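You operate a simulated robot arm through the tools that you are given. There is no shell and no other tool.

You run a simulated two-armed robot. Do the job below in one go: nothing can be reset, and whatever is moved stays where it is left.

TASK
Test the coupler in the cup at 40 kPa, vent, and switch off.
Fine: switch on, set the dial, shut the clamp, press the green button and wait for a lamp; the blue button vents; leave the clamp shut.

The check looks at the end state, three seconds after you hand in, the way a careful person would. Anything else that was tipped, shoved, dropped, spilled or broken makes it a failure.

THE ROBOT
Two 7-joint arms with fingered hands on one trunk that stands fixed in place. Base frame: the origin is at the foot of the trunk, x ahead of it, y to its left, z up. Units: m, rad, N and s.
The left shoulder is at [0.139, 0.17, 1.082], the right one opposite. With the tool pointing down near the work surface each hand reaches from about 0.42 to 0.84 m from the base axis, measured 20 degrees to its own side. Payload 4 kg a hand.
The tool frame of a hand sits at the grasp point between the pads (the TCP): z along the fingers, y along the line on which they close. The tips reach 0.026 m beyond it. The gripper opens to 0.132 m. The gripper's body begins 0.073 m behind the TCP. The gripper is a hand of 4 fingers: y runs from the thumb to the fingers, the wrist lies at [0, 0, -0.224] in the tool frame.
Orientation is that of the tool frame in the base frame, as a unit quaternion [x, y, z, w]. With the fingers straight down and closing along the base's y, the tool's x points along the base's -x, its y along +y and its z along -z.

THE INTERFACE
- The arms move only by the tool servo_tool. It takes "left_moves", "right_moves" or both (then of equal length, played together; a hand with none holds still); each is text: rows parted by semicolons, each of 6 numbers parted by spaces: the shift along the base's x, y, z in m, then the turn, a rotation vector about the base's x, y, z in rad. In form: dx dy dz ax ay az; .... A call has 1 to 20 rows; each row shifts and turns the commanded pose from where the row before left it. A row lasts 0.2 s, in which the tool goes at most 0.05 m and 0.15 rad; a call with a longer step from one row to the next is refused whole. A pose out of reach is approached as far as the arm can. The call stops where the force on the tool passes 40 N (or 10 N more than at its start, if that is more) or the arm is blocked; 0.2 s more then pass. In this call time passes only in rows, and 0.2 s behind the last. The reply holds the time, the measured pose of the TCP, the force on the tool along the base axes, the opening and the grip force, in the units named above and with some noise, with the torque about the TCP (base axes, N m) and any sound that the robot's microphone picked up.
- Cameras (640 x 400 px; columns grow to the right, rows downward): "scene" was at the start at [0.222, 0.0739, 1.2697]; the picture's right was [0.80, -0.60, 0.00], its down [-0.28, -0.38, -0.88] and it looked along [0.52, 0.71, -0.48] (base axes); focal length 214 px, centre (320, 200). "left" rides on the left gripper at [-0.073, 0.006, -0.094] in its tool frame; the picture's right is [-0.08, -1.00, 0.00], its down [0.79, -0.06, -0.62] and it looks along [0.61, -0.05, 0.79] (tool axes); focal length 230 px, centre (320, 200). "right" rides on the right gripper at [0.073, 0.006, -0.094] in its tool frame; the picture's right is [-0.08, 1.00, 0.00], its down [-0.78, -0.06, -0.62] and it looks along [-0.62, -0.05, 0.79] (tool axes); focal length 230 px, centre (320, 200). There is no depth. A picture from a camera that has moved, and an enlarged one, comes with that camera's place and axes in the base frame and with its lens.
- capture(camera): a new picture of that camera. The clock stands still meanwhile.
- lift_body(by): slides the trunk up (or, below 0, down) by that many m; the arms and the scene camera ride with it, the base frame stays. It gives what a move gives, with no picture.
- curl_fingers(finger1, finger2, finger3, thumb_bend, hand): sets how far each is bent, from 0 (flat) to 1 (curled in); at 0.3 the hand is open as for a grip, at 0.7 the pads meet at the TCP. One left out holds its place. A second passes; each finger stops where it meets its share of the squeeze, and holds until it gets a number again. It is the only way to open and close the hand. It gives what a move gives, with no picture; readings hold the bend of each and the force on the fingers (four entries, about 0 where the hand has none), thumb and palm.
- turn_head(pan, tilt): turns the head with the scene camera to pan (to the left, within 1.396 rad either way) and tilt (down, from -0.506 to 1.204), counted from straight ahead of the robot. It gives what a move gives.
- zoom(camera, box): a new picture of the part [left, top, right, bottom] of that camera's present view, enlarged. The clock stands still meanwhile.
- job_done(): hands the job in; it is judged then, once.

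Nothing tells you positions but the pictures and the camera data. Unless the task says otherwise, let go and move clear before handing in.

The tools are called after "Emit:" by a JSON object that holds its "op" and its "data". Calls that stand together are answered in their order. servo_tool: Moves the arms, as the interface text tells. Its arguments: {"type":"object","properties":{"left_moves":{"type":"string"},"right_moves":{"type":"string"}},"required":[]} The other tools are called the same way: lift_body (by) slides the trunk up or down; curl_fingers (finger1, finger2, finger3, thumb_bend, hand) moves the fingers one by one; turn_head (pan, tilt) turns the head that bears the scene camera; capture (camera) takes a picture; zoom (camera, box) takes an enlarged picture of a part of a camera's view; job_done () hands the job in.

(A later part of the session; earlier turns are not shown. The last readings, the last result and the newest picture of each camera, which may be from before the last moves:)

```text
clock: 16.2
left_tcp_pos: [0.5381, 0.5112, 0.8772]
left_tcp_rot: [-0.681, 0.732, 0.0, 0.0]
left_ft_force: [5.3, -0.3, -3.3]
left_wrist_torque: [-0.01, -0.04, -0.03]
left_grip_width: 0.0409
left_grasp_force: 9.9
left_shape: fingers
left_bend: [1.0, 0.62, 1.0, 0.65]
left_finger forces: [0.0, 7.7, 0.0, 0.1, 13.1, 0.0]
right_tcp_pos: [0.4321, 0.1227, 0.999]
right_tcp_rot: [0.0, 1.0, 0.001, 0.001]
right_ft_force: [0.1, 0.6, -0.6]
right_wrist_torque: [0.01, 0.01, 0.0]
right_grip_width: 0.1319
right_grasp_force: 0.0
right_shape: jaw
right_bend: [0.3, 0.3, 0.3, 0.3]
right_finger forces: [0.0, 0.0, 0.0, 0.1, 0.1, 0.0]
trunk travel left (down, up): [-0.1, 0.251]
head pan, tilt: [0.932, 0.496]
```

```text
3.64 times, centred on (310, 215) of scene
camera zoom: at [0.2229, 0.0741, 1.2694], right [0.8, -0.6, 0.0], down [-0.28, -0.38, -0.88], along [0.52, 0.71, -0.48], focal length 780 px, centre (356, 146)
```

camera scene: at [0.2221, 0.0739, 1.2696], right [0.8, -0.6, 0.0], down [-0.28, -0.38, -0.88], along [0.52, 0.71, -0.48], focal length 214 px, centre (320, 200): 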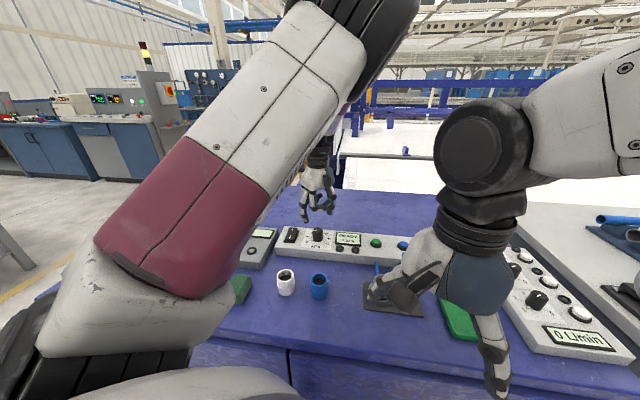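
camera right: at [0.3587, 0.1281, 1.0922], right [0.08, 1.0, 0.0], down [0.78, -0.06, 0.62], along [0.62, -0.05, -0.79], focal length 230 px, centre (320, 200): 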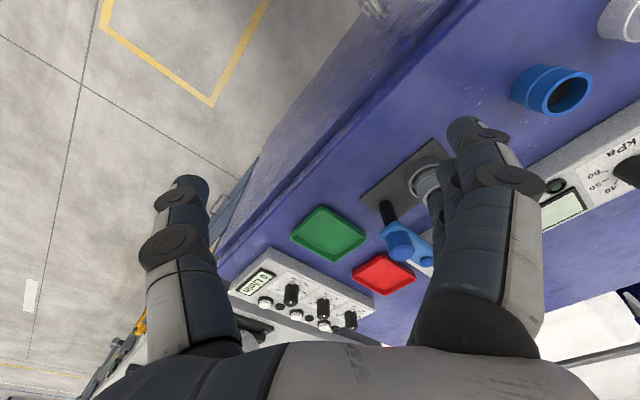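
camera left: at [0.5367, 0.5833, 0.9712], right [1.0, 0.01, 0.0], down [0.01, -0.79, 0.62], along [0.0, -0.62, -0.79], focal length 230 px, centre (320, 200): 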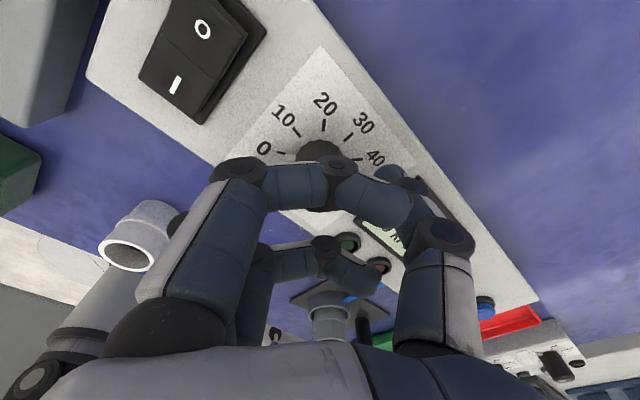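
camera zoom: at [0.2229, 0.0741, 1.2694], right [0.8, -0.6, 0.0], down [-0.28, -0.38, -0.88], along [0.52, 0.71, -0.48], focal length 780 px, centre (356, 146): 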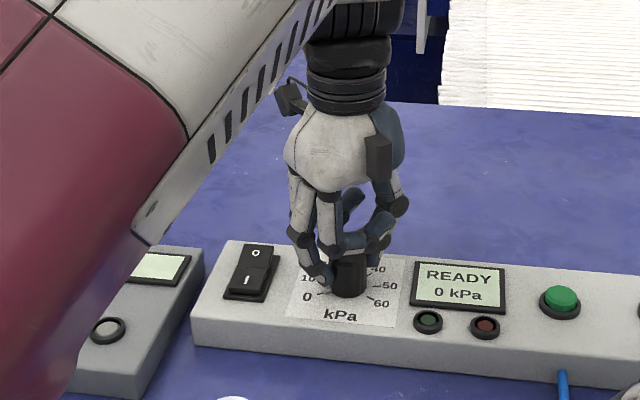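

The grip is on the knob. I'll turn a small amount clockwise and read the display and dial response.

Emit:
{"op": "servo_tool", "data": {"left_moves": "0 0 0 0 0 -0.1; 0 0 0 0 0 -0.1; 0 0 0 0 0 -0.1; 0 0 0 0 0 -0.1"}}

Emit:
{"op": "zoom", "data": {"camera": "scene", "box": [260, 160, 360, 270]}}

Emit:
{"op": "zoom", "data": {"camera": "left", "box": [220, 40, 420, 200]}}

```text
clock: 17.2
left_tcp_pos: [0.5383, 0.5104, 0.8783]
left_tcp_rot: [-0.521, 0.853, -0.002, 0.0]
left_ft_force: [6.3, -2.0, -2.6]
left_wrist_torque: [-0.04, -0.07, 0.02]
left_grip_width: 0.0411
left_grasp_force: 9.8
left_shape: fingers
left_bend: [1.0, 0.62, 1.0, 0.65]
left_finger forces: [0.0, 7.1, 0.1, 0.0, 13.3, 0.0]
right_tcp_pos: [0.4342, 0.1215, 0.9999]
right_tcp_rot: [-0.001, 1.0, -0.001, 0.0]
right_ft_force: [0.1, 0.3, -0.2]
right_wrist_torque: [-0.03, 0.01, -0.03]
right_grip_width: 0.1321
right_grasp_force: 0.1
right_shape: jaw
right_bend: [0.3, 0.3, 0.3, 0.3]
right_finger forces: [0.0, 0.0, 0.0, 0.0, 0.0, 0.0]
trunk travel left (down, up): [-0.1, 0.251]
head pan, tilt: [0.932, 0.496]
```

```text
3.64 times, centred on (310, 215) of scene
camera zoom: at [0.2229, 0.074, 1.2695], right [0.8, -0.6, 0.0], down [-0.28, -0.38, -0.88], along [0.52, 0.71, -0.48], focal length 780 px, centre (356, 146)
```

zoom: 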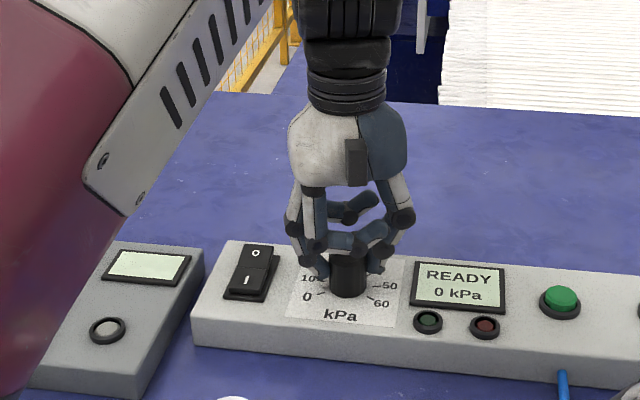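

```text
2.50 times, centred on (320, 120) of left
camera zoom: at [0.5662, 0.5773, 0.9711], right [0.92, -0.39, 0.0], down [-0.3, -0.73, 0.62], along [-0.24, -0.57, -0.79], focal length 575 px, centre (320, 400)
```

zoom: 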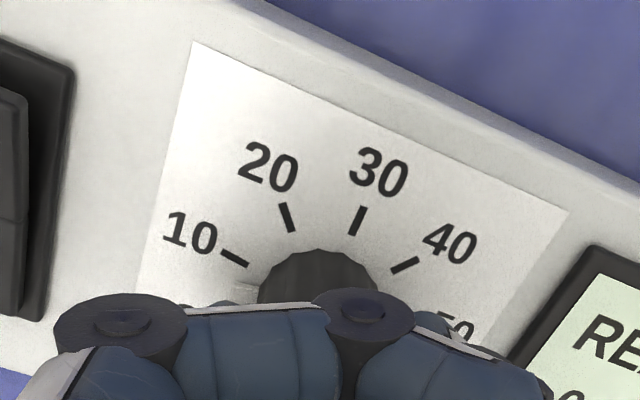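

The knob is turning with the hand (about half a division so far). I'll carry on clockwise and check again.

Emit:
{"op": "servo_tool", "data": {"left_moves": "0 0 0 0 0 -0.137; 0 0 0 0 0 -0.137; 0 0 0 0 0 -0.137; 0 0 0 0 0 -0.137; 0 0 0 0 0 -0.137; 0 0 0 0 0 -0.137; 0 0 0 0 0 -0.137; 0 0 0 0 0 -0.137; 0 0 0 0 0 -0.137; 0 0 0 0 0 -0.137"}}

Emit:
{"op": "zoom", "data": {"camera": "scene", "box": [260, 160, 360, 270]}}

Emit:
{"op": "zoom", "data": {"camera": "left", "box": [220, 40, 420, 200]}}

```text
clock: 19.4
left_tcp_pos: [0.5375, 0.5096, 0.8766]
left_tcp_rot: [0.135, 0.991, 0.0, 0.0]
left_ft_force: [3.6, -8.5, -4.4]
left_wrist_torque: [-0.13, -0.12, 0.01]
left_grip_width: 0.041
left_grasp_force: 10.4
left_shape: fingers
left_bend: [1.0, 0.62, 1.0, 0.65]
left_finger forces: [0.0, 7.0, 0.0, 0.0, 13.7, 0.1]
right_tcp_pos: [0.433, 0.121, 1.0001]
right_tcp_rot: [-0.001, 1.0, 0.0, -0.001]
right_ft_force: [-1.0, -0.8, 0.4]
right_wrist_torque: [0.0, 0.03, -0.01]
right_grip_width: 0.1319
right_grasp_force: 0.1
right_shape: jaw
right_bend: [0.3, 0.3, 0.3, 0.3]
right_finger forces: [0.0, 0.1, 0.0, 0.0, 0.0, 0.0]
trunk travel left (down, up): [-0.1, 0.251]
head pan, tilt: [0.932, 0.496]
```

```text
3.64 times, centred on (310, 215) of scene
camera zoom: at [0.2227, 0.0734, 1.2696], right [0.8, -0.6, 0.0], down [-0.28, -0.38, -0.88], along [0.52, 0.71, -0.48], focal length 780 px, centre (356, 146)
```

zoom: 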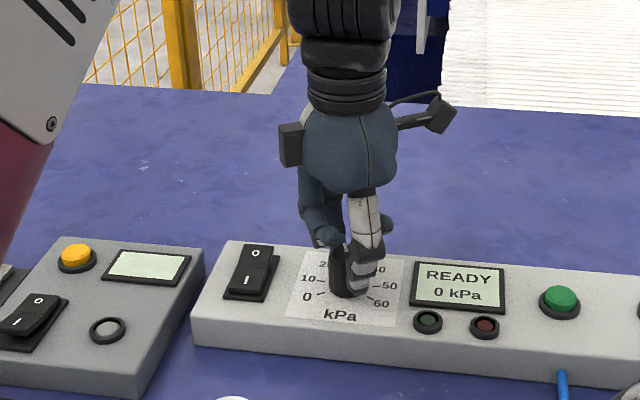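

```text
2.50 times, centred on (320, 120) of left
camera zoom: at [0.6096, 0.495, 0.9713], right [-0.19, -0.98, 0.0], down [-0.77, 0.15, 0.62], along [-0.61, 0.12, -0.79], focal length 575 px, centre (320, 400)
```

zoom: 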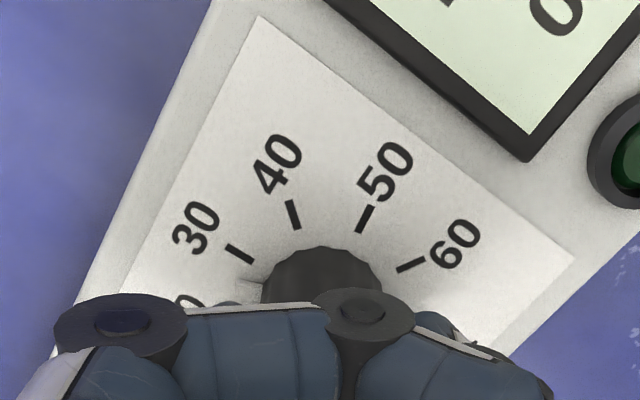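

The knob has followed the hand to about 22 kPa. I'll continue the remaining turn to 40.

Emit:
{"op": "servo_tool", "data": {"left_moves": "0 0 0 0 0 -0.137; 0 0 0 0 0 -0.137; 0 0 0 0 0 -0.137; 0 0 0 0 0 -0.137; 0 0 0 0 0 -0.137; 0 0 0 0 0 -0.137; 0 0 0 0 0 -0.137; 0 0 0 0 0 -0.137; 0 0 0 0 0 -0.137; 0 0 0 0 0 -0.137"}}

Emit:
{"op": "zoom", "data": {"camera": "scene", "box": [260, 160, 360, 270]}}

Emit:
{"op": "zoom", "data": {"camera": "left", "box": [220, 40, 420, 200]}}

```text
clock: 21.6
left_tcp_pos: [0.5382, 0.5107, 0.878]
left_tcp_rot: [0.732, 0.681, 0.001, 0.0]
left_ft_force: [-4.4, -10.4, -4.9]
left_wrist_torque: [-0.2, 0.05, 0.0]
left_grip_width: 0.0408
left_grasp_force: 9.6
left_shape: fingers
left_bend: [1.0, 0.62, 1.0, 0.66]
left_finger forces: [0.0, 8.6, 0.0, 0.0, 11.1, 0.0]
right_tcp_pos: [0.4335, 0.1209, 1.0003]
right_tcp_rot: [-0.001, 1.0, 0.001, -0.001]
right_ft_force: [-0.1, 0.2, 0.5]
right_wrist_torque: [-0.04, 0.0, -0.01]
right_grip_width: 0.1318
right_grasp_force: 0.0
right_shape: jaw
right_bend: [0.3, 0.3, 0.3, 0.3]
right_finger forces: [0.0, 0.1, 0.1, 0.1, 0.1, 0.0]
trunk travel left (down, up): [-0.1, 0.251]
head pan, tilt: [0.932, 0.496]
```

```text
3.64 times, centred on (310, 215) of scene
camera zoom: at [0.222, 0.0733, 1.2697], right [0.8, -0.6, 0.0], down [-0.28, -0.38, -0.88], along [0.52, 0.71, -0.48], focal length 780 px, centre (356, 146)
```

zoom: 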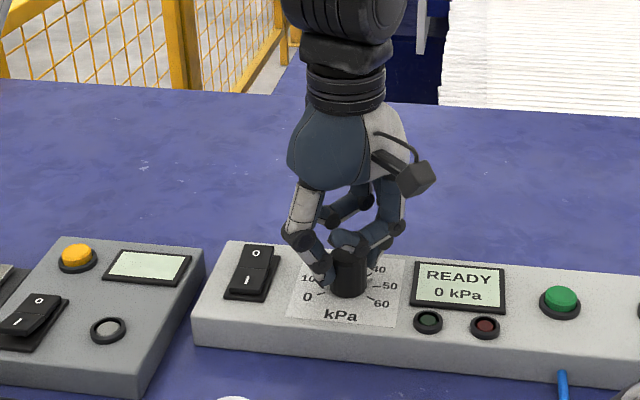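

```text
2.50 times, centred on (320, 120) of left
camera zoom: at [0.5372, 0.4362, 0.9717], right [-1.0, -0.01, 0.0], down [0.0, 0.79, 0.62], along [0.0, 0.62, -0.79], focal length 575 px, centre (320, 400)
```

zoom: 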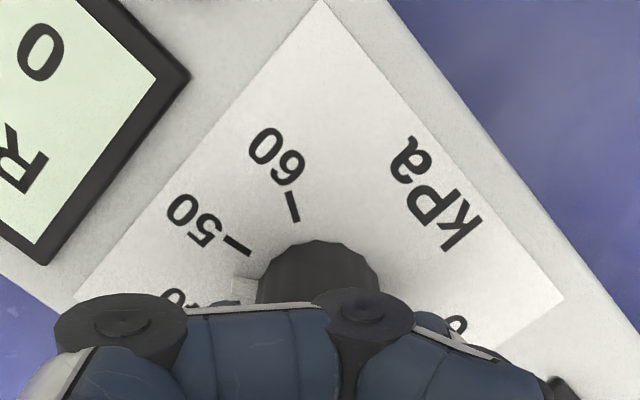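

By the wrist angle the dial should be at 40. I'll release, lift, and check the pointer.

Emit:
{"op": "curl_fingers", "data": {"hand": "left", "finger2": 0.5, "thumb_bend": 0.5}}

Emit:
{"op": "servo_tool", "data": {"left_moves": "0 0 0.01 0 0 0; 0 0 0.02 0 0 0; 0 0 0.02 0 0 0; 0 0 0.02 0 0 0; 0 0 0.03 0 0 0"}}

Emit:
{"op": "zoom", "data": {"camera": "left", "box": [220, 0, 420, 180]}}

Emit:
{"op": "zoom", "data": {"camera": "scene", "box": [280, 210, 380, 270]}}

```text
clock: 22.6
left_tcp_pos: [0.5375, 0.5102, 0.8779]
left_tcp_rot: [0.731, 0.682, 0.001, 0.0]
left_ft_force: [0.2, 0.1, -0.8]
left_wrist_torque: [0.02, -0.03, 0.0]
left_grip_width: 0.0473
left_grasp_force: 0.1
left_shape: fingers
left_bend: [1.0, 0.5, 1.0, 0.5]
left_finger forces: [0.0, 0.0, 0.1, 0.0, 0.0, 0.1]
right_tcp_pos: [0.4326, 0.1209, 1.0014]
right_tcp_rot: [0.0, 1.0, 0.0, 0.0]
right_ft_force: [-0.1, -0.1, 0.1]
right_wrist_torque: [0.01, 0.0, 0.0]
right_grip_width: 0.132
right_grasp_force: 0.1
right_shape: jaw
right_bend: [0.3, 0.3, 0.3, 0.3]
right_finger forces: [0.1, 0.0, 0.0, 0.0, 0.0, 0.1]
trunk travel left (down, up): [-0.1, 0.251]
head pan, tilt: [0.932, 0.496]
```

```text
clock: 23.8
left_tcp_pos: [0.5375, 0.5103, 0.9782]
left_tcp_rot: [0.732, 0.682, 0.0, 0.0]
left_ft_force: [0.5, 0.8, -0.3]
left_wrist_torque: [0.0, 0.02, 0.03]
left_grip_width: 0.0472
left_grasp_force: 0.0
left_shape: fingers
left_bend: [1.0, 0.5, 1.0, 0.5]
left_finger forces: [0.0, 0.0, 0.0, 0.1, 0.0, 0.0]
right_tcp_pos: [0.4322, 0.1215, 1.0004]
right_tcp_rot: [-0.001, 1.0, 0.001, 0.0]
right_ft_force: [0.2, 0.0, -0.5]
right_wrist_torque: [0.0, 0.02, 0.03]
right_grip_width: 0.132
right_grasp_force: 0.1
right_shape: jaw
right_bend: [0.3, 0.3, 0.3, 0.3]
right_finger forces: [0.1, 0.1, 0.1, 0.1, 0.1, 0.0]
trunk travel left (down, up): [-0.1, 0.251]
head pan, tilt: [0.932, 0.496]
```

```text
2.22 times, centred on (320, 90) of left
camera zoom: at [0.5368, 0.4367, 1.0725], right [-1.0, -0.01, 0.0], down [-0.01, 0.79, 0.62], along [0.0, 0.62, -0.79], focal length 511 px, centre (320, 444)
```

zoom: 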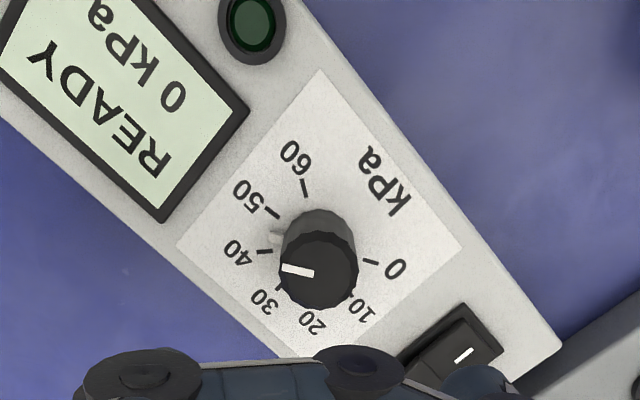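

```text
6.40 times, centred on (330, 240) of scene
camera zoom: at [0.2216, 0.0736, 1.2699], right [0.8, -0.6, 0.0], down [-0.28, -0.38, -0.88], along [0.52, 0.71, -0.48], focal length 1373 px, centre (256, -56)
```

zoom: 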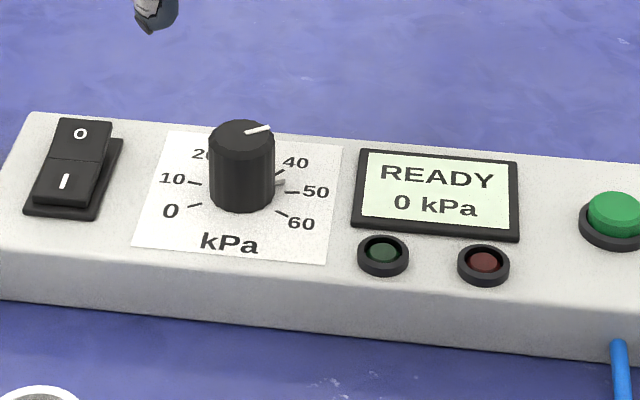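

The tick spacing works out at 40° per 10 kPa, not 45°, so the pointer is actually near 44–45. I'll regrip and turn it back about 19° counter-clockwise.

Emit:
{"op": "servo_tool", "data": {"left_moves": "0.0003 -0.0012 -0.03 0 0 0; 0 0 -0.03 0 0 0; 0 0 -0.02 0 0 0; 0 0 -0.013 0 0 0; 0 0 -0.007 0 0 0"}}

Emit:
{"op": "curl_fingers", "data": {"hand": "left", "finger2": 0.72, "thumb_bend": 0.72}}

Emit:
{"op": "servo_tool", "data": {"left_moves": "0 0 0 0 0 0.11; 0 0 0 0 0 0.11; 0 0 0 0 0 0.11"}}

Emit:
{"op": "curl_fingers", "data": {"hand": "left", "finger2": 0.5, "thumb_bend": 0.5}}

Emit:
{"op": "servo_tool", "data": {"left_moves": "0 0 0.01 0 0 0; 0 0 0.02 0 0 0; 0 0 0.03 0 0 0; 0 0 0.04 0 0 0; 0 0 0.04 0 0 0"}}

Emit:
{"op": "zoom", "data": {"camera": "left", "box": [240, 0, 400, 140]}}

Emit:
{"op": "zoom", "data": {"camera": "scene", "box": [280, 210, 380, 270]}}

```text
clock: 25.0
left_tcp_pos: [0.537, 0.5092, 0.8788]
left_tcp_rot: [0.731, 0.682, 0.001, 0.0]
left_ft_force: [0.9, 0.7, 0.0]
left_wrist_torque: [0.02, 0.01, 0.02]
left_grip_width: 0.0475
left_grasp_force: 0.0
left_shape: fingers
left_bend: [1.0, 0.5, 1.0, 0.5]
left_finger forces: [0.1, 0.0, 0.0, 0.0, 0.0, 0.1]
right_tcp_pos: [0.4335, 0.1215, 1.0002]
right_tcp_rot: [-0.001, 1.0, 0.001, 0.0]
right_ft_force: [0.0, -0.3, -0.4]
right_wrist_torque: [0.01, -0.02, 0.0]
right_grip_width: 0.1317
right_grasp_force: 0.1
right_shape: jaw
right_bend: [0.3, 0.3, 0.3, 0.3]
right_finger forces: [0.0, 0.0, 0.1, 0.0, 0.0, 0.0]
trunk travel left (down, up): [-0.1, 0.251]
head pan, tilt: [0.932, 0.496]
```

```text
clock: 26.0
left_tcp_pos: [0.5367, 0.5095, 0.8782]
left_tcp_rot: [0.731, 0.682, -0.001, 0.001]
left_ft_force: [-5.1, -1.7, -5.4]
left_wrist_torque: [-0.02, 0.02, -0.01]
left_grip_width: 0.041
left_grasp_force: 9.7
left_shape: fingers
left_bend: [1.0, 0.62, 1.0, 0.65]
left_finger forces: [0.0, 7.3, 0.1, 0.0, 12.9, 0.0]
right_tcp_pos: [0.4334, 0.1218, 0.9995]
right_tcp_rot: [-0.001, 1.0, 0.001, 0.0]
right_ft_force: [0.1, -0.1, -0.3]
right_wrist_torque: [-0.01, -0.01, 0.0]
right_grip_width: 0.132
right_grasp_force: 0.0
right_shape: jaw
right_bend: [0.3, 0.3, 0.3, 0.3]
right_finger forces: [0.0, 0.0, 0.1, 0.0, 0.1, 0.1]
trunk travel left (down, up): [-0.1, 0.251]
head pan, tilt: [0.932, 0.496]
```

```text
clock: 26.8
left_tcp_pos: [0.5375, 0.51, 0.8793]
left_tcp_rot: [0.609, 0.793, 0.0, 0.001]
left_ft_force: [-7.4, -1.7, -5.8]
left_wrist_torque: [-0.03, 0.1, -0.02]
left_grip_width: 0.0412
left_grasp_force: 10.0
left_shape: fingers
left_bend: [1.0, 0.62, 1.0, 0.65]
left_finger forces: [0.1, 6.6, 0.1, 0.0, 13.8, 0.1]
right_tcp_pos: [0.4323, 0.1212, 1.0009]
right_tcp_rot: [-0.001, 1.0, 0.0, 0.0]
right_ft_force: [-0.4, 0.5, -1.0]
right_wrist_torque: [0.01, 0.0, -0.01]
right_grip_width: 0.1318
right_grasp_force: 0.1
right_shape: jaw
right_bend: [0.3, 0.3, 0.3, 0.3]
right_finger forces: [0.0, 0.0, 0.1, 0.0, 0.0, 0.0]
trunk travel left (down, up): [-0.1, 0.251]
head pan, tilt: [0.932, 0.496]
```

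```text
clock: 27.8
left_tcp_pos: [0.538, 0.5095, 0.8777]
left_tcp_rot: [0.609, 0.793, 0.0, -0.001]
left_ft_force: [1.3, 0.1, 0.0]
left_wrist_torque: [0.01, -0.02, -0.01]
left_grip_width: 0.0476
left_grasp_force: 0.1
left_shape: fingers
left_bend: [1.0, 0.5, 1.0, 0.5]
left_finger forces: [0.0, 0.0, 0.0, 0.1, 0.0, 0.0]
right_tcp_pos: [0.4327, 0.1226, 0.9999]
right_tcp_rot: [-0.001, 1.0, 0.0, 0.0]
right_ft_force: [-1.2, -0.2, -0.8]
right_wrist_torque: [0.02, 0.0, -0.03]
right_grip_width: 0.1318
right_grasp_force: 0.1
right_shape: jaw
right_bend: [0.3, 0.3, 0.3, 0.3]
right_finger forces: [0.1, 0.0, 0.0, 0.0, 0.0, 0.1]
trunk travel left (down, up): [-0.1, 0.251]
head pan, tilt: [0.932, 0.496]
```

```text
clock: 29.0
left_tcp_pos: [0.5392, 0.5101, 1.0196]
left_tcp_rot: [0.609, 0.793, 0.001, 0.001]
left_ft_force: [-0.6, 0.4, 0.5]
left_wrist_torque: [0.01, -0.02, 0.02]
left_grip_width: 0.0474
left_grasp_force: 0.1
left_shape: fingers
left_bend: [1.0, 0.5, 1.0, 0.5]
left_finger forces: [0.0, 0.0, 0.0, 0.0, 0.0, 0.0]
right_tcp_pos: [0.4326, 0.1214, 1.0002]
right_tcp_rot: [-0.001, 1.0, 0.0, 0.001]
right_ft_force: [0.4, 0.4, 0.7]
right_wrist_torque: [-0.01, -0.01, -0.01]
right_grip_width: 0.1321
right_grasp_force: 0.1
right_shape: jaw
right_bend: [0.3, 0.3, 0.3, 0.3]
right_finger forces: [0.0, 0.1, 0.0, 0.0, 0.0, 0.0]
trunk travel left (down, up): [-0.1, 0.251]
head pan, tilt: [0.932, 0.496]
```

```text
2.86 times, centred on (320, 70) of left
camera zoom: at [0.5624, 0.4402, 1.1133], right [-0.94, -0.33, 0.0], down [-0.26, 0.74, 0.62], along [-0.2, 0.58, -0.79], focal length 657 px, centre (320, 571)
```

zoom: 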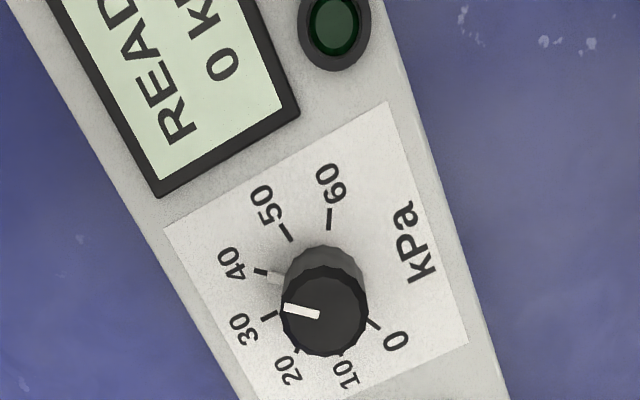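

```text
6.40 times, centred on (330, 240) of scene
camera zoom: at [0.2215, 0.0738, 1.2698], right [0.8, -0.6, 0.0], down [-0.28, -0.38, -0.88], along [0.52, 0.71, -0.48], focal length 1373 px, centre (256, -56)
```

zoom: 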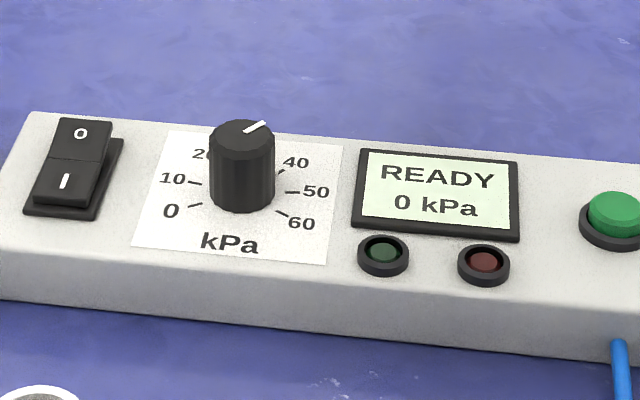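

The side marker now lines up with the 40 tick. I'll rotate the wrist back so the camera looks straight along that tick and confirm without parallax.

Emit:
{"op": "servo_tool", "data": {"left_moves": "0 0 0 0 0 0.146; 0 0 0 0 0 0.146; 0 0 0 0 0 0.146; 0 0 0 0 0 0.146; 0 0 0 0 0 0.146; 0 0 0 0 0 0.146; 0 0 0 0 0 0.146; 0 0 0 0 0 0.146; 0 0 0 0 0 0.146"}}

Emit:
{"op": "zoom", "data": {"camera": "left", "box": [270, 30, 370, 130]}}

```text
clock: 31.0
left_tcp_pos: [0.537, 0.5088, 1.019]
left_tcp_rot: [-0.003, 1.0, 0.0, 0.0]
left_ft_force: [-1.1, 0.2, -0.5]
left_wrist_torque: [0.0, 0.0, -0.02]
left_grip_width: 0.0477
left_grasp_force: 0.1
left_shape: fingers
left_bend: [1.0, 0.5, 1.0, 0.5]
left_finger forces: [0.0, 0.0, 0.1, 0.0, 0.0, 0.0]
right_tcp_pos: [0.4328, 0.1225, 1.0003]
right_tcp_rot: [-0.001, 1.0, 0.0, 0.001]
right_ft_force: [0.3, -0.6, 0.7]
right_wrist_torque: [-0.06, -0.01, -0.02]
right_grip_width: 0.1317
right_grasp_force: 0.0
right_shape: jaw
right_bend: [0.3, 0.3, 0.3, 0.3]
right_finger forces: [0.0, 0.0, 0.0, 0.1, 0.1, 0.0]
trunk travel left (down, up): [-0.1, 0.251]
head pan, tilt: [0.932, 0.496]
```

```text
4.00 times, centred on (320, 80) of left
camera zoom: at [0.6107, 0.5148, 1.1114], right [0.08, -1.0, 0.0], down [-0.78, -0.07, 0.62], along [-0.61, -0.05, -0.79], focal length 920 px, centre (320, 680)
```

zoom: 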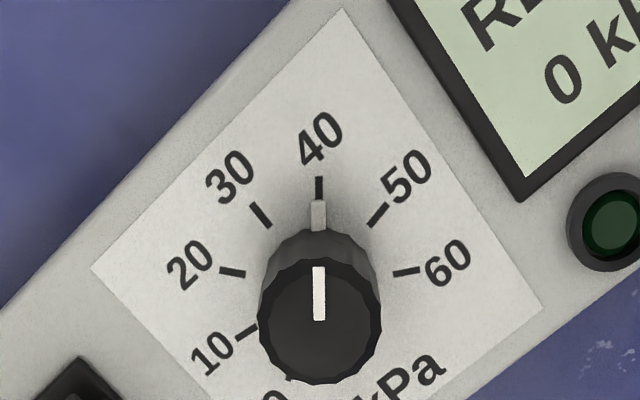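

The dial now points exactly at 40. Next is the clamp, which I'll swing shut with the right hand shaped as a poker. I'll move the left hand back so its camera can watch.

Emit:
{"op": "curl_fingers", "data": {"hand": "right", "finger1": 1.0, "finger2": 0.7, "finger3": 1.0, "thumb_bend": 0.7}}

Emit:
{"op": "servo_tool", "data": {"right_moves": "0.0362 0.0158 -0.003 0 0 0.15; 0.0362 0.0158 -0.003 0 0 0.15; 0.0362 0.0158 -0.003 0 0 0.15; 0.0362 0.0158 -0.003 0 0 0.15; 0.0362 0.0158 -0.003 0 0 0.15; 0.0362 0.0158 -0.003 0 0 0.15; 0.0362 0.0158 -0.003 0 0 0.15", "left_moves": "0 -0.007 0.011 0 0 0; 0 -0.007 0.011 0 0 0; 0 -0.007 0.011 0 0 0; 0 -0.007 0.011 0 0 0; 0 -0.007 0.011 0 0 0; 0 -0.007 0.011 0 0 0; 0 -0.007 0.011 0 0 0"}}

Emit:
{"op": "capture", "data": {"camera": "left"}}

Emit:
{"op": "capture", "data": {"camera": "right"}}

Emit:
{"op": "capture", "data": {"camera": "scene"}}

```text
clock: 32.0
left_tcp_pos: [0.5372, 0.5101, 1.0187]
left_tcp_rot: [-0.004, 1.0, 0.0, 0.0]
left_ft_force: [-0.8, -0.9, -0.2]
left_wrist_torque: [-0.01, -0.01, 0.01]
left_grip_width: 0.0476
left_grasp_force: 0.0
left_shape: fingers
left_bend: [1.0, 0.5, 1.0, 0.5]
left_finger forces: [0.0, 0.0, 0.0, 0.0, 0.0, 0.0]
right_tcp_pos: [0.4331, 0.122, 1.0011]
right_tcp_rot: [-0.001, 1.0, 0.0, 0.0]
right_ft_force: [-0.7, 0.2, 0.0]
right_wrist_torque: [0.02, -0.04, 0.0]
right_grip_width: 0.0389
right_grasp_force: 0.1
right_shape: fingers
right_bend: [1.0, 0.7, 1.0, 0.7]
right_finger forces: [0.1, 0.0, 0.0, 0.0, 0.1, 0.0]
trunk travel left (down, up): [-0.1, 0.251]
head pan, tilt: [0.932, 0.496]
```

```text
clock: 33.8
left_tcp_pos: [0.5379, 0.4588, 1.0939]
left_tcp_rot: [-0.003, 1.0, 0.0, -0.001]
left_ft_force: [-0.5, 0.6, -0.9]
left_wrist_torque: [0.01, -0.01, 0.05]
left_grip_width: 0.0476
left_grasp_force: 0.1
left_shape: fingers
left_bend: [1.0, 0.5, 1.0, 0.5]
left_finger forces: [0.0, 0.0, 0.0, 0.1, 0.0, 0.1]
right_tcp_pos: [0.698, 0.0885, 0.9902]
right_tcp_rot: [-0.374, 0.927, 0.013, 0.011]
right_ft_force: [-0.3, -0.5, 0.7]
right_wrist_torque: [0.02, 0.0, 0.01]
right_grip_width: 0.0388
right_grasp_force: 0.1
right_shape: fingers
right_bend: [1.0, 0.7, 1.0, 0.7]
right_finger forces: [0.0, 0.0, 0.0, 0.0, 0.0, 0.0]
right hand out of reach, approached as far as the arm can: row 5, 6, 7
trunk travel left (down, up): [-0.1, 0.251]
head pan, tilt: [0.932, 0.496]
stopped in row 7 (right hand): the arm was blocked; the commanded pose is now the measured one
```

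```text
taken
camera left: at [0.6108, 0.4651, 1.1885], right [0.08, -1.0, 0.0], down [-0.78, -0.06, 0.62], along [-0.61, -0.05, -0.79], focal length 230 px, centre (320, 200)
```

left: 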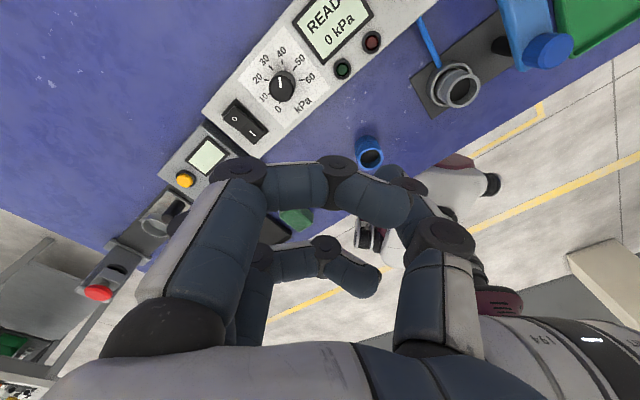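

```text
taken
camera right: at [0.6381, 0.0385, 1.0814], right [-0.64, 0.77, 0.02], down [0.6, 0.48, 0.64], along [0.49, 0.42, -0.77], focal length 230 px, centre (320, 200)
```

right: 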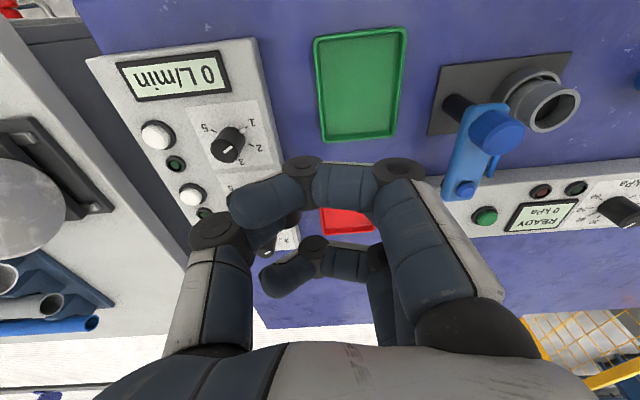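

```text
taken
camera scene: at [0.2223, 0.0732, 1.2696], right [0.8, -0.6, 0.0], down [-0.28, -0.38, -0.88], along [0.52, 0.71, -0.48], focal length 214 px, centre (320, 200)
```

scene: 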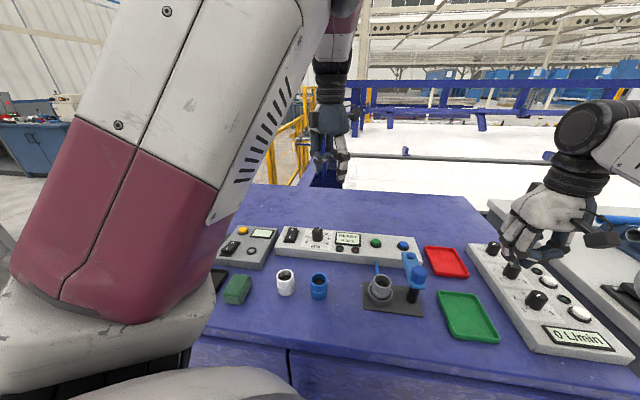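

The right arm can't reach across to the clamp, and it stopped in free air well above the flow unit. I'll pull it back out of the way and check whether the left hand can reach the clamp at lower height.

Emit:
{"op": "servo_tool", "data": {"right_moves": "-0.02 -0.01 0.02 0 0 0; -0.035 -0.027 0.0143 0 0 -0.12; -0.035 -0.027 0.0143 0 0 -0.12; -0.035 -0.027 0.0143 0 0 -0.12; -0.035 -0.027 0.0143 0 0 -0.12; -0.035 -0.027 0.0143 0 0 -0.12; -0.035 -0.027 0.0143 0 0 -0.12", "left_moves": "0.005 -0.005 -0.018 0 0 0; 0.005 -0.005 -0.018 0 0 0; 0.005 -0.005 -0.018 0 0 0; 0.005 -0.005 -0.018 0 0 0; 0.005 -0.005 -0.018 0 0 0; 0.005 -0.005 -0.018 0 0 0; 0.005 -0.005 -0.018 0 0 0"}}

Emit:
{"op": "capture", "data": {"camera": "scene"}}

```text
clock: 35.4
left_tcp_pos: [0.5727, 0.4252, 0.9686]
left_tcp_rot: [-0.003, 1.0, 0.0, 0.001]
left_ft_force: [0.1, -0.2, 0.0]
left_wrist_torque: [0.02, 0.05, 0.01]
left_grip_width: 0.0475
left_grasp_force: 0.1
left_shape: fingers
left_bend: [1.0, 0.5, 1.0, 0.5]
left_finger forces: [0.0, 0.0, 0.0, 0.0, 0.0, 0.0]
right_tcp_pos: [0.4632, -0.0784, 1.099]
right_tcp_rot: [-0.027, 1.0, 0.006, 0.014]
right_ft_force: [0.1, 0.5, 0.1]
right_wrist_torque: [0.0, 0.0, -0.02]
right_grip_width: 0.0392
right_grasp_force: 0.2
right_shape: fingers
right_bend: [1.0, 0.7, 1.0, 0.7]
right_finger forces: [0.0, 0.0, 0.1, 0.0, 0.1, 0.0]
trunk travel left (down, up): [-0.1, 0.251]
head pan, tilt: [0.932, 0.496]
```

```text
taken
camera scene: at [0.2216, 0.0738, 1.2698], right [0.8, -0.6, 0.0], down [-0.28, -0.38, -0.88], along [0.52, 0.71, -0.48], focal length 214 px, centre (320, 200)
```

scene: 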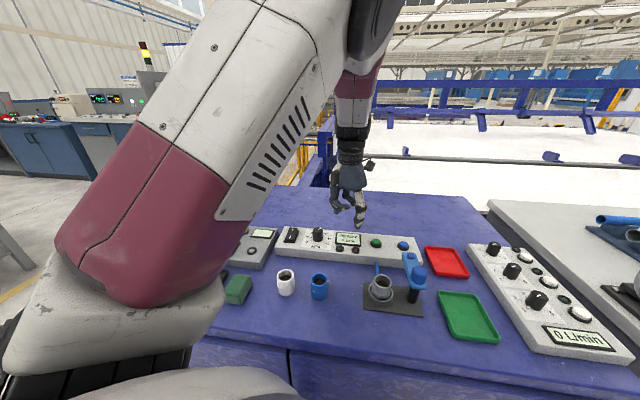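

Emit:
{"op": "curl_fingers", "data": {"hand": "left", "finger2": 0.7, "thumb_bend": 0.7}}

Emit:
{"op": "servo_tool", "data": {"left_moves": "0.03 -0.016 -0.002 0 0 0; 0.03 -0.016 -0.002 0 0 0; 0.028 -0.016 -0.002 0 0 0"}}

Emit:
{"op": "servo_tool", "data": {"left_moves": "0.01 -0.03 0 0 0 0; 0.01 -0.03 0 0 0 0"}}

Emit:
{"op": "capture", "data": {"camera": "left"}}

```text
clock: 36.4
left_tcp_pos: [0.573, 0.4253, 0.9683]
left_tcp_rot: [-0.002, 1.0, 0.0, 0.0]
left_ft_force: [-0.3, -0.6, 0.3]
left_wrist_torque: [0.0, -0.02, -0.01]
left_grip_width: 0.0387
left_grasp_force: 0.1
left_shape: fingers
left_bend: [1.0, 0.7, 1.0, 0.7]
left_finger forces: [0.0, 0.0, 0.1, 0.1, 0.0, 0.1]
right_tcp_pos: [0.4648, -0.0787, 1.0978]
right_tcp_rot: [-0.027, 1.0, 0.007, 0.013]
right_ft_force: [-1.3, -0.1, -1.1]
right_wrist_torque: [0.02, -0.01, -0.03]
right_grip_width: 0.0391
right_grasp_force: 0.0
right_shape: fingers
right_bend: [1.0, 0.7, 1.0, 0.7]
right_finger forces: [0.0, 0.1, 0.1, 0.0, 0.0, 0.0]
trunk travel left (down, up): [-0.1, 0.251]
head pan, tilt: [0.932, 0.496]
```

```text
clock: 37.2
left_tcp_pos: [0.6609, 0.3746, 0.9614]
left_tcp_rot: [-0.003, 1.0, 0.0, -0.002]
left_ft_force: [-0.2, 0.5, -0.1]
left_wrist_torque: [0.02, 0.04, 0.02]
left_grip_width: 0.039
left_grasp_force: 0.1
left_shape: fingers
left_bend: [1.0, 0.7, 1.0, 0.7]
left_finger forces: [0.0, 0.0, 0.0, 0.0, 0.1, 0.0]
right_tcp_pos: [0.4656, -0.0787, 1.0974]
right_tcp_rot: [-0.027, 1.0, 0.006, 0.013]
right_ft_force: [0.6, 0.3, -1.2]
right_wrist_torque: [0.02, 0.01, -0.02]
right_grip_width: 0.0391
right_grasp_force: 0.1
right_shape: fingers
right_bend: [1.0, 0.7, 1.0, 0.7]
right_finger forces: [0.0, 0.1, 0.0, 0.0, 0.0, 0.0]
trunk travel left (down, up): [-0.1, 0.251]
head pan, tilt: [0.932, 0.496]
```

```text
clock: 37.8
left_tcp_pos: [0.6817, 0.3168, 0.9632]
left_tcp_rot: [-0.003, 1.0, 0.0, 0.0]
left_ft_force: [-0.5, -0.4, 0.1]
left_wrist_torque: [0.03, -0.03, 0.03]
left_grip_width: 0.0391
left_grasp_force: 0.1
left_shape: fingers
left_bend: [1.0, 0.7, 1.0, 0.7]
left_finger forces: [0.0, 0.0, 0.1, 0.0, 0.1, 0.0]
right_tcp_pos: [0.4645, -0.0779, 1.098]
right_tcp_rot: [-0.027, 1.0, 0.005, 0.014]
right_ft_force: [-0.2, 0.4, 0.5]
right_wrist_torque: [0.04, 0.02, -0.01]
right_grip_width: 0.0394
right_grasp_force: 0.0
right_shape: fingers
right_bend: [1.0, 0.7, 1.0, 0.7]
right_finger forces: [0.0, 0.0, 0.0, 0.0, 0.0, 0.1]
trunk travel left (down, up): [-0.1, 0.251]
head pan, tilt: [0.932, 0.496]
```

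```text
taken
camera left: at [0.7539, 0.3223, 1.0563], right [0.08, -1.0, 0.0], down [-0.79, -0.06, 0.62], along [-0.61, -0.05, -0.79], focal length 230 px, centre (320, 200)
```

left: 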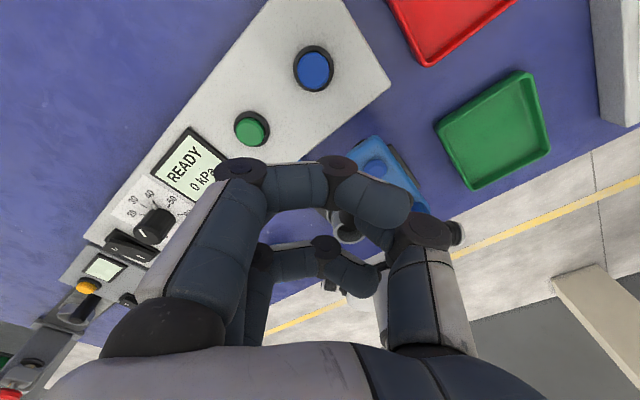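

The left hand reaches well here at low height. I'll zoom in to refine the clamp and button positions.

Emit:
{"op": "zoom", "data": {"camera": "left", "box": [300, 100, 480, 260]}}

Emit:
{"op": "zoom", "data": {"camera": "scene", "box": [340, 170, 450, 320]}}

```text
2.50 times, centred on (390, 180) of left
camera zoom: at [0.7539, 0.3223, 1.0563], right [0.08, -1.0, 0.0], down [-0.79, -0.06, 0.62], along [-0.61, -0.05, -0.79], focal length 575 px, centre (145, 250)
```

zoom: 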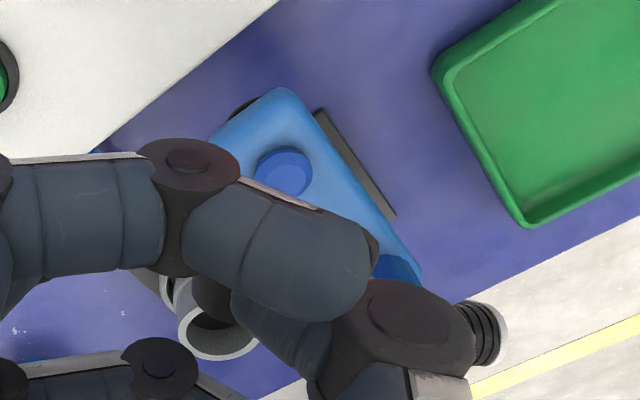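

```text
2.67 times, centred on (395, 245) of scene
camera zoom: at [0.222, 0.0737, 1.2697], right [0.8, -0.6, 0.0], down [-0.28, -0.38, -0.88], along [0.52, 0.71, -0.48], focal length 572 px, centre (120, 80)
```

zoom: 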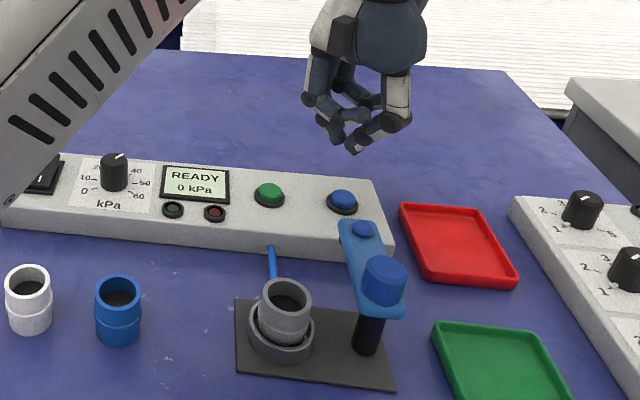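

The arm's end cap is at (0.657, 0.267, 0.884) and the pivot near (0.605, 0.216). I'll move the left poker to the tray side of the arm, yawed so the thumb clears the pivot knob.

Emit:
{"op": "servo_tool", "data": {"left_moves": "0.0004 -0.0125 0 0 0 0.15; 0.0004 -0.0125 0 0 0 0.15; 0.0004 -0.0125 0 0 0 0.15; 0.0004 -0.0125 0 0 0 0.15; 0.0004 -0.0125 0 0 0 0.15; 0.0004 -0.0125 0 0 0 0.15; 0.0004 -0.0125 0 0 0 0.15"}}

Emit:
{"op": "capture", "data": {"camera": "left"}}

Emit:
{"op": "zoom", "data": {"camera": "scene", "box": [340, 170, 450, 320]}}

```text
clock: 39.4
left_tcp_pos: [0.6836, 0.2331, 0.9646]
left_tcp_rot: [-0.509, 0.861, -0.005, -0.001]
left_ft_force: [0.2, 1.0, 0.1]
left_wrist_torque: [0.01, 0.01, 0.01]
left_grip_width: 0.0387
left_grasp_force: 0.0
left_shape: fingers
left_bend: [1.0, 0.7, 1.0, 0.7]
left_finger forces: [0.0, 0.1, 0.1, 0.0, 0.1, 0.0]
right_tcp_pos: [0.4662, -0.0784, 1.097]
right_tcp_rot: [-0.027, 1.0, 0.007, 0.013]
right_ft_force: [-0.2, 0.0, 0.3]
right_wrist_torque: [-0.01, 0.0, 0.0]
right_grip_width: 0.0391
right_grasp_force: 0.0
right_shape: fingers
right_bend: [1.0, 0.7, 1.0, 0.7]
right_finger forces: [0.1, 0.1, 0.0, 0.0, 0.0, 0.1]
trunk travel left (down, up): [-0.1, 0.251]
head pan, tilt: [0.932, 0.496]
```

```text
taken
camera left: at [0.7134, 0.3009, 1.057], right [0.91, -0.41, 0.01], down [-0.33, -0.71, 0.62], along [-0.25, -0.57, -0.78], focal length 230 px, centre (320, 200)
```

left: 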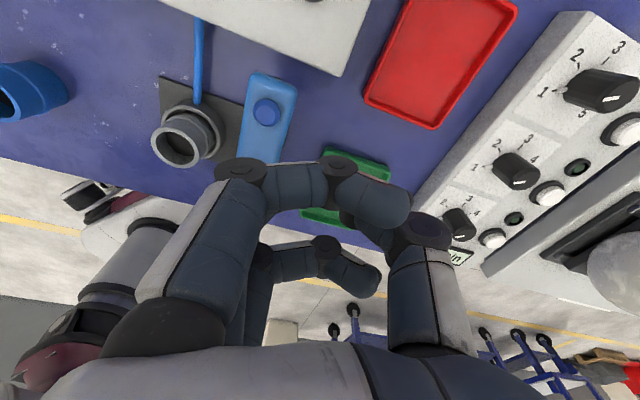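

```text
2.67 times, centred on (395, 245) of scene
camera zoom: at [0.222, 0.0742, 1.2697], right [0.8, -0.6, 0.0], down [-0.28, -0.38, -0.88], along [0.52, 0.71, -0.48], focal length 572 px, centre (120, 80)
```

zoom: 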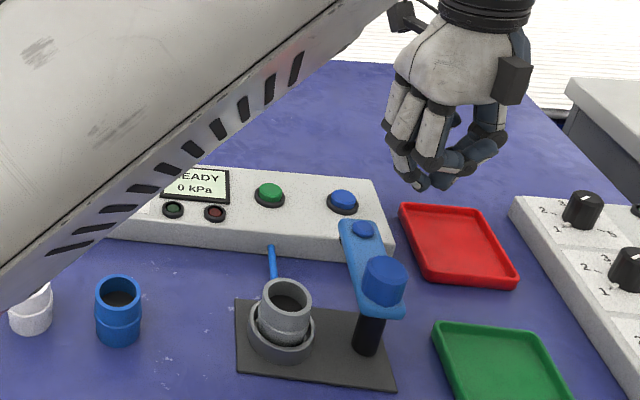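

I'll ease the yaw back a little for more clearance from the pivot knob, then lower beside the arm.

Emit:
{"op": "servo_tool", "data": {"left_moves": "0.001 0.001 0 0 0 -0.12; 0.001 0.001 0 0 0 -0.12; 0 0.001 0 0 0 -0.12; 0 0 -0.015 0 0 0; 0 0 -0.015 0 0 0; 0 0 -0.015 0 0 0; 0 0 -0.014 0 0 0; 0 0 -0.012 0 0 0"}}

Emit:
{"op": "capture", "data": {"camera": "left"}}

Emit:
{"op": "zoom", "data": {"camera": "scene", "box": [350, 190, 450, 310]}}

```text
clock: 41.2
left_tcp_pos: [0.6866, 0.2315, 0.8907]
left_tcp_rot: [-0.339, 0.941, 0.0, 0.0]
left_ft_force: [0.7, 0.3, 0.4]
left_wrist_torque: [-0.02, -0.01, 0.03]
left_grip_width: 0.0388
left_grasp_force: 0.1
left_shape: fingers
left_bend: [1.0, 0.7, 1.0, 0.7]
left_finger forces: [0.0, 0.1, 0.0, 0.0, 0.0, 0.1]
right_tcp_pos: [0.4644, -0.0776, 1.0975]
right_tcp_rot: [-0.027, 1.0, 0.007, 0.014]
right_ft_force: [-0.6, 0.2, 0.3]
right_wrist_torque: [0.0, 0.01, 0.04]
right_grip_width: 0.0389
right_grasp_force: 0.0
right_shape: fingers
right_bend: [1.0, 0.7, 1.0, 0.7]
right_finger forces: [0.0, 0.0, 0.0, 0.0, 0.1, 0.0]
trunk travel left (down, up): [-0.1, 0.251]
head pan, tilt: [0.932, 0.496]
```

```text
taken
camera left: at [0.7382, 0.2831, 0.9847], right [0.7, -0.72, 0.0], down [-0.56, -0.55, 0.62], along [-0.44, -0.43, -0.79], focal length 230 px, centre (320, 200)
```

left: 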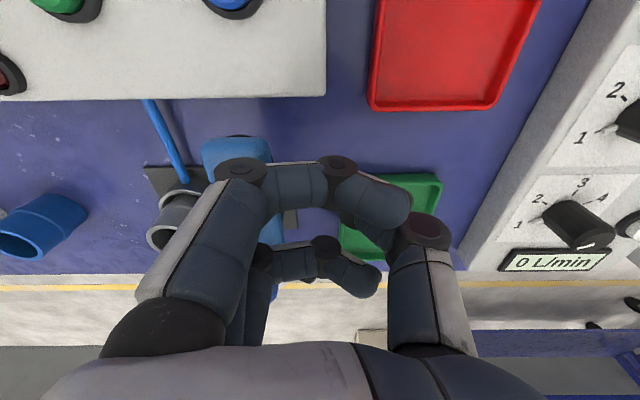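

```text
3.33 times, centred on (400, 250) of scene
camera zoom: at [0.2222, 0.074, 1.2696], right [0.8, -0.6, 0.0], down [-0.28, -0.38, -0.88], along [0.52, 0.71, -0.48], focal length 715 px, centre (53, 33)
```

zoom: 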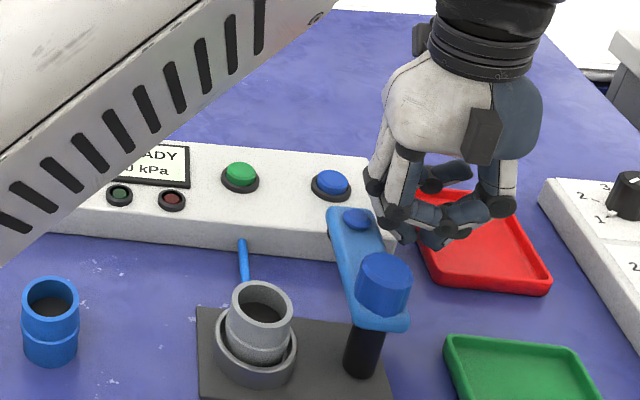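

The poker is down beside the arm at tip height about 0.865. I'll push gently along the arc and watch the first part.

Emit:
{"op": "servo_tool", "data": {"left_moves": "-0.006 0.0053 0.002 0 0 0; -0.006 0.0054 0 0 0 0; -0.0057 0.0094 0 0 0 0.04; -0.0057 0.0093 0 0 0 0.04"}}

Emit:
{"op": "zoom", "data": {"camera": "scene", "box": [350, 190, 450, 310]}}

Emit:
{"op": "capture", "data": {"camera": "left"}}

```text
clock: 42.2
left_tcp_pos: [0.662, 0.2623, 0.8929]
left_tcp_rot: [-0.377, 0.926, -0.001, -0.001]
left_ft_force: [0.2, 0.4, 0.9]
left_wrist_torque: [-0.01, -0.04, 0.03]
left_grip_width: 0.0389
left_grasp_force: 0.0
left_shape: fingers
left_bend: [1.0, 0.7, 1.0, 0.7]
left_finger forces: [0.0, 0.0, 0.1, 0.1, 0.0, 0.0]
right_tcp_pos: [0.4643, -0.0795, 1.098]
right_tcp_rot: [-0.027, 1.0, 0.007, 0.014]
right_ft_force: [0.0, -0.6, -0.1]
right_wrist_torque: [-0.01, 0.02, 0.01]
right_grip_width: 0.039
right_grasp_force: 0.1
right_shape: fingers
right_bend: [1.0, 0.7, 1.0, 0.7]
right_finger forces: [0.0, 0.1, 0.0, 0.0, 0.0, 0.1]
trunk travel left (down, up): [-0.1, 0.251]
head pan, tilt: [0.932, 0.496]
```

```text
3.33 times, centred on (400, 250) of scene
camera zoom: at [0.222, 0.074, 1.2697], right [0.8, -0.6, 0.0], down [-0.28, -0.38, -0.88], along [0.52, 0.71, -0.48], focal length 715 px, centre (53, 33)
```

zoom: 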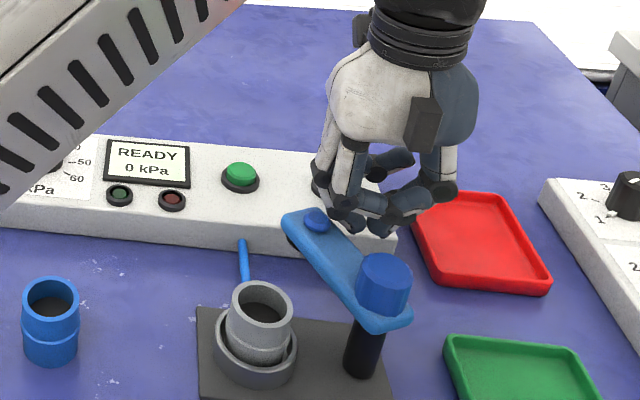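

```text
taken
camera left: at [0.7101, 0.317, 0.9874], right [0.75, -0.66, 0.0], down [-0.52, -0.59, 0.62], along [-0.41, -0.46, -0.79], focal length 230 px, centre (320, 200)
```

left: 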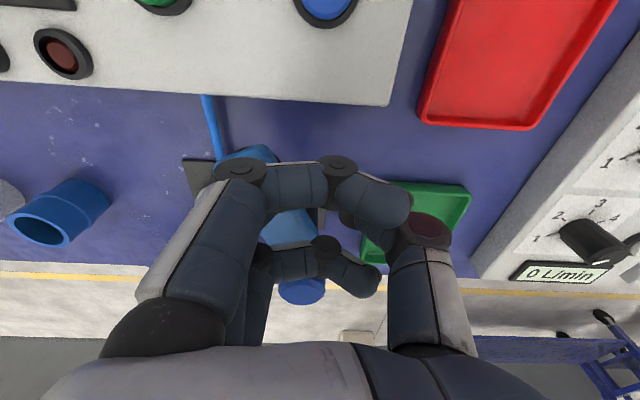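

The arm is swinging freely with almost no force, now at about 71°. I'll continue the arc.

Emit:
{"op": "servo_tool", "data": {"left_moves": "-0.0066 0.0061 0 0 0 0.04; -0.0066 0.0061 0 0 0 0.04; -0.008 0.0048 0 0 0 0.04; -0.008 0.0047 0 0 0 0.04"}}

Emit:
{"op": "zoom", "data": {"camera": "scene", "box": [350, 190, 450, 310]}}

```text
clock: 43.2
left_tcp_pos: [0.6317, 0.2848, 0.8934]
left_tcp_rot: [-0.45, 0.893, 0.0, 0.001]
left_ft_force: [0.9, 0.2, -1.1]
left_wrist_torque: [-0.04, -0.02, -0.03]
left_grip_width: 0.0394
left_grasp_force: 0.2
left_shape: fingers
left_bend: [1.0, 0.7, 1.0, 0.7]
left_finger forces: [0.1, 0.1, 0.0, 0.0, 0.1, 0.0]
right_tcp_pos: [0.4646, -0.0783, 1.0977]
right_tcp_rot: [-0.027, 1.0, 0.006, 0.014]
right_ft_force: [0.3, 0.4, 0.3]
right_wrist_torque: [0.03, -0.02, 0.02]
right_grip_width: 0.0392
right_grasp_force: 0.1
right_shape: fingers
right_bend: [1.0, 0.7, 1.0, 0.7]
right_finger forces: [0.1, 0.0, 0.0, 0.0, 0.0, 0.1]
trunk travel left (down, up): [-0.1, 0.251]
head pan, tilt: [0.932, 0.496]
```

```text
3.33 times, centred on (400, 250) of scene
camera zoom: at [0.2219, 0.074, 1.2697], right [0.8, -0.6, 0.0], down [-0.28, -0.38, -0.88], along [0.52, 0.71, -0.48], focal length 715 px, centre (53, 33)
```

zoom: 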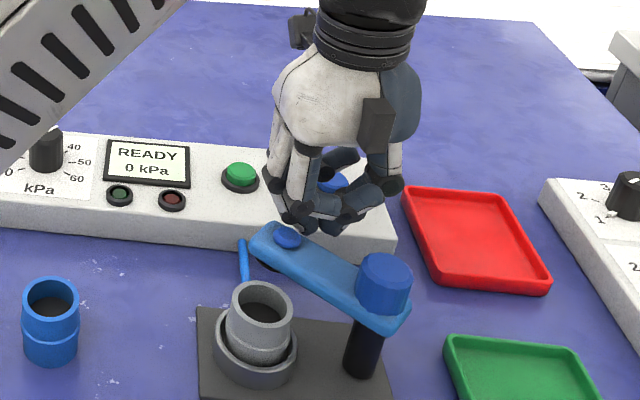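

Emit:
{"op": "servo_tool", "data": {"left_moves": "-0.0087 0.0022 0 0 0 0.04; -0.0087 0.002 0 0 0 0.04; -0.0096 0 0 0 0 0.04"}}

Emit:
{"op": "zoom", "data": {"camera": "scene", "box": [350, 190, 450, 310]}}

```text
clock: 44.0
left_tcp_pos: [0.6052, 0.2873, 0.8949]
left_tcp_rot: [-0.504, 0.864, 0.0, 0.001]
left_ft_force: [0.2, -0.2, -0.3]
left_wrist_torque: [0.0, 0.0, 0.02]
left_grip_width: 0.039
left_grasp_force: 0.0
left_shape: fingers
left_bend: [1.0, 0.7, 1.0, 0.7]
left_finger forces: [0.1, 0.2, 0.1, 0.0, 0.1, 0.1]
right_tcp_pos: [0.4646, -0.0791, 1.0987]
right_tcp_rot: [-0.028, 1.0, 0.007, 0.014]
right_ft_force: [0.6, 0.5, 0.0]
right_wrist_torque: [0.01, -0.04, -0.01]
right_grip_width: 0.0392
right_grasp_force: 0.0
right_shape: fingers
right_bend: [1.0, 0.7, 1.0, 0.7]
right_finger forces: [0.0, 0.0, 0.1, 0.0, 0.0, 0.0]
trunk travel left (down, up): [-0.1, 0.251]
head pan, tilt: [0.932, 0.496]
```

```text
3.33 times, centred on (400, 250) of scene
camera zoom: at [0.2218, 0.0739, 1.2697], right [0.8, -0.6, 0.0], down [-0.28, -0.38, -0.88], along [0.52, 0.71, -0.48], focal length 715 px, centre (53, 33)
```

zoom: 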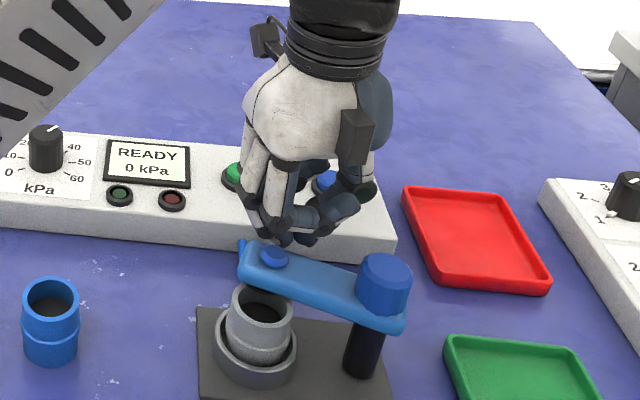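

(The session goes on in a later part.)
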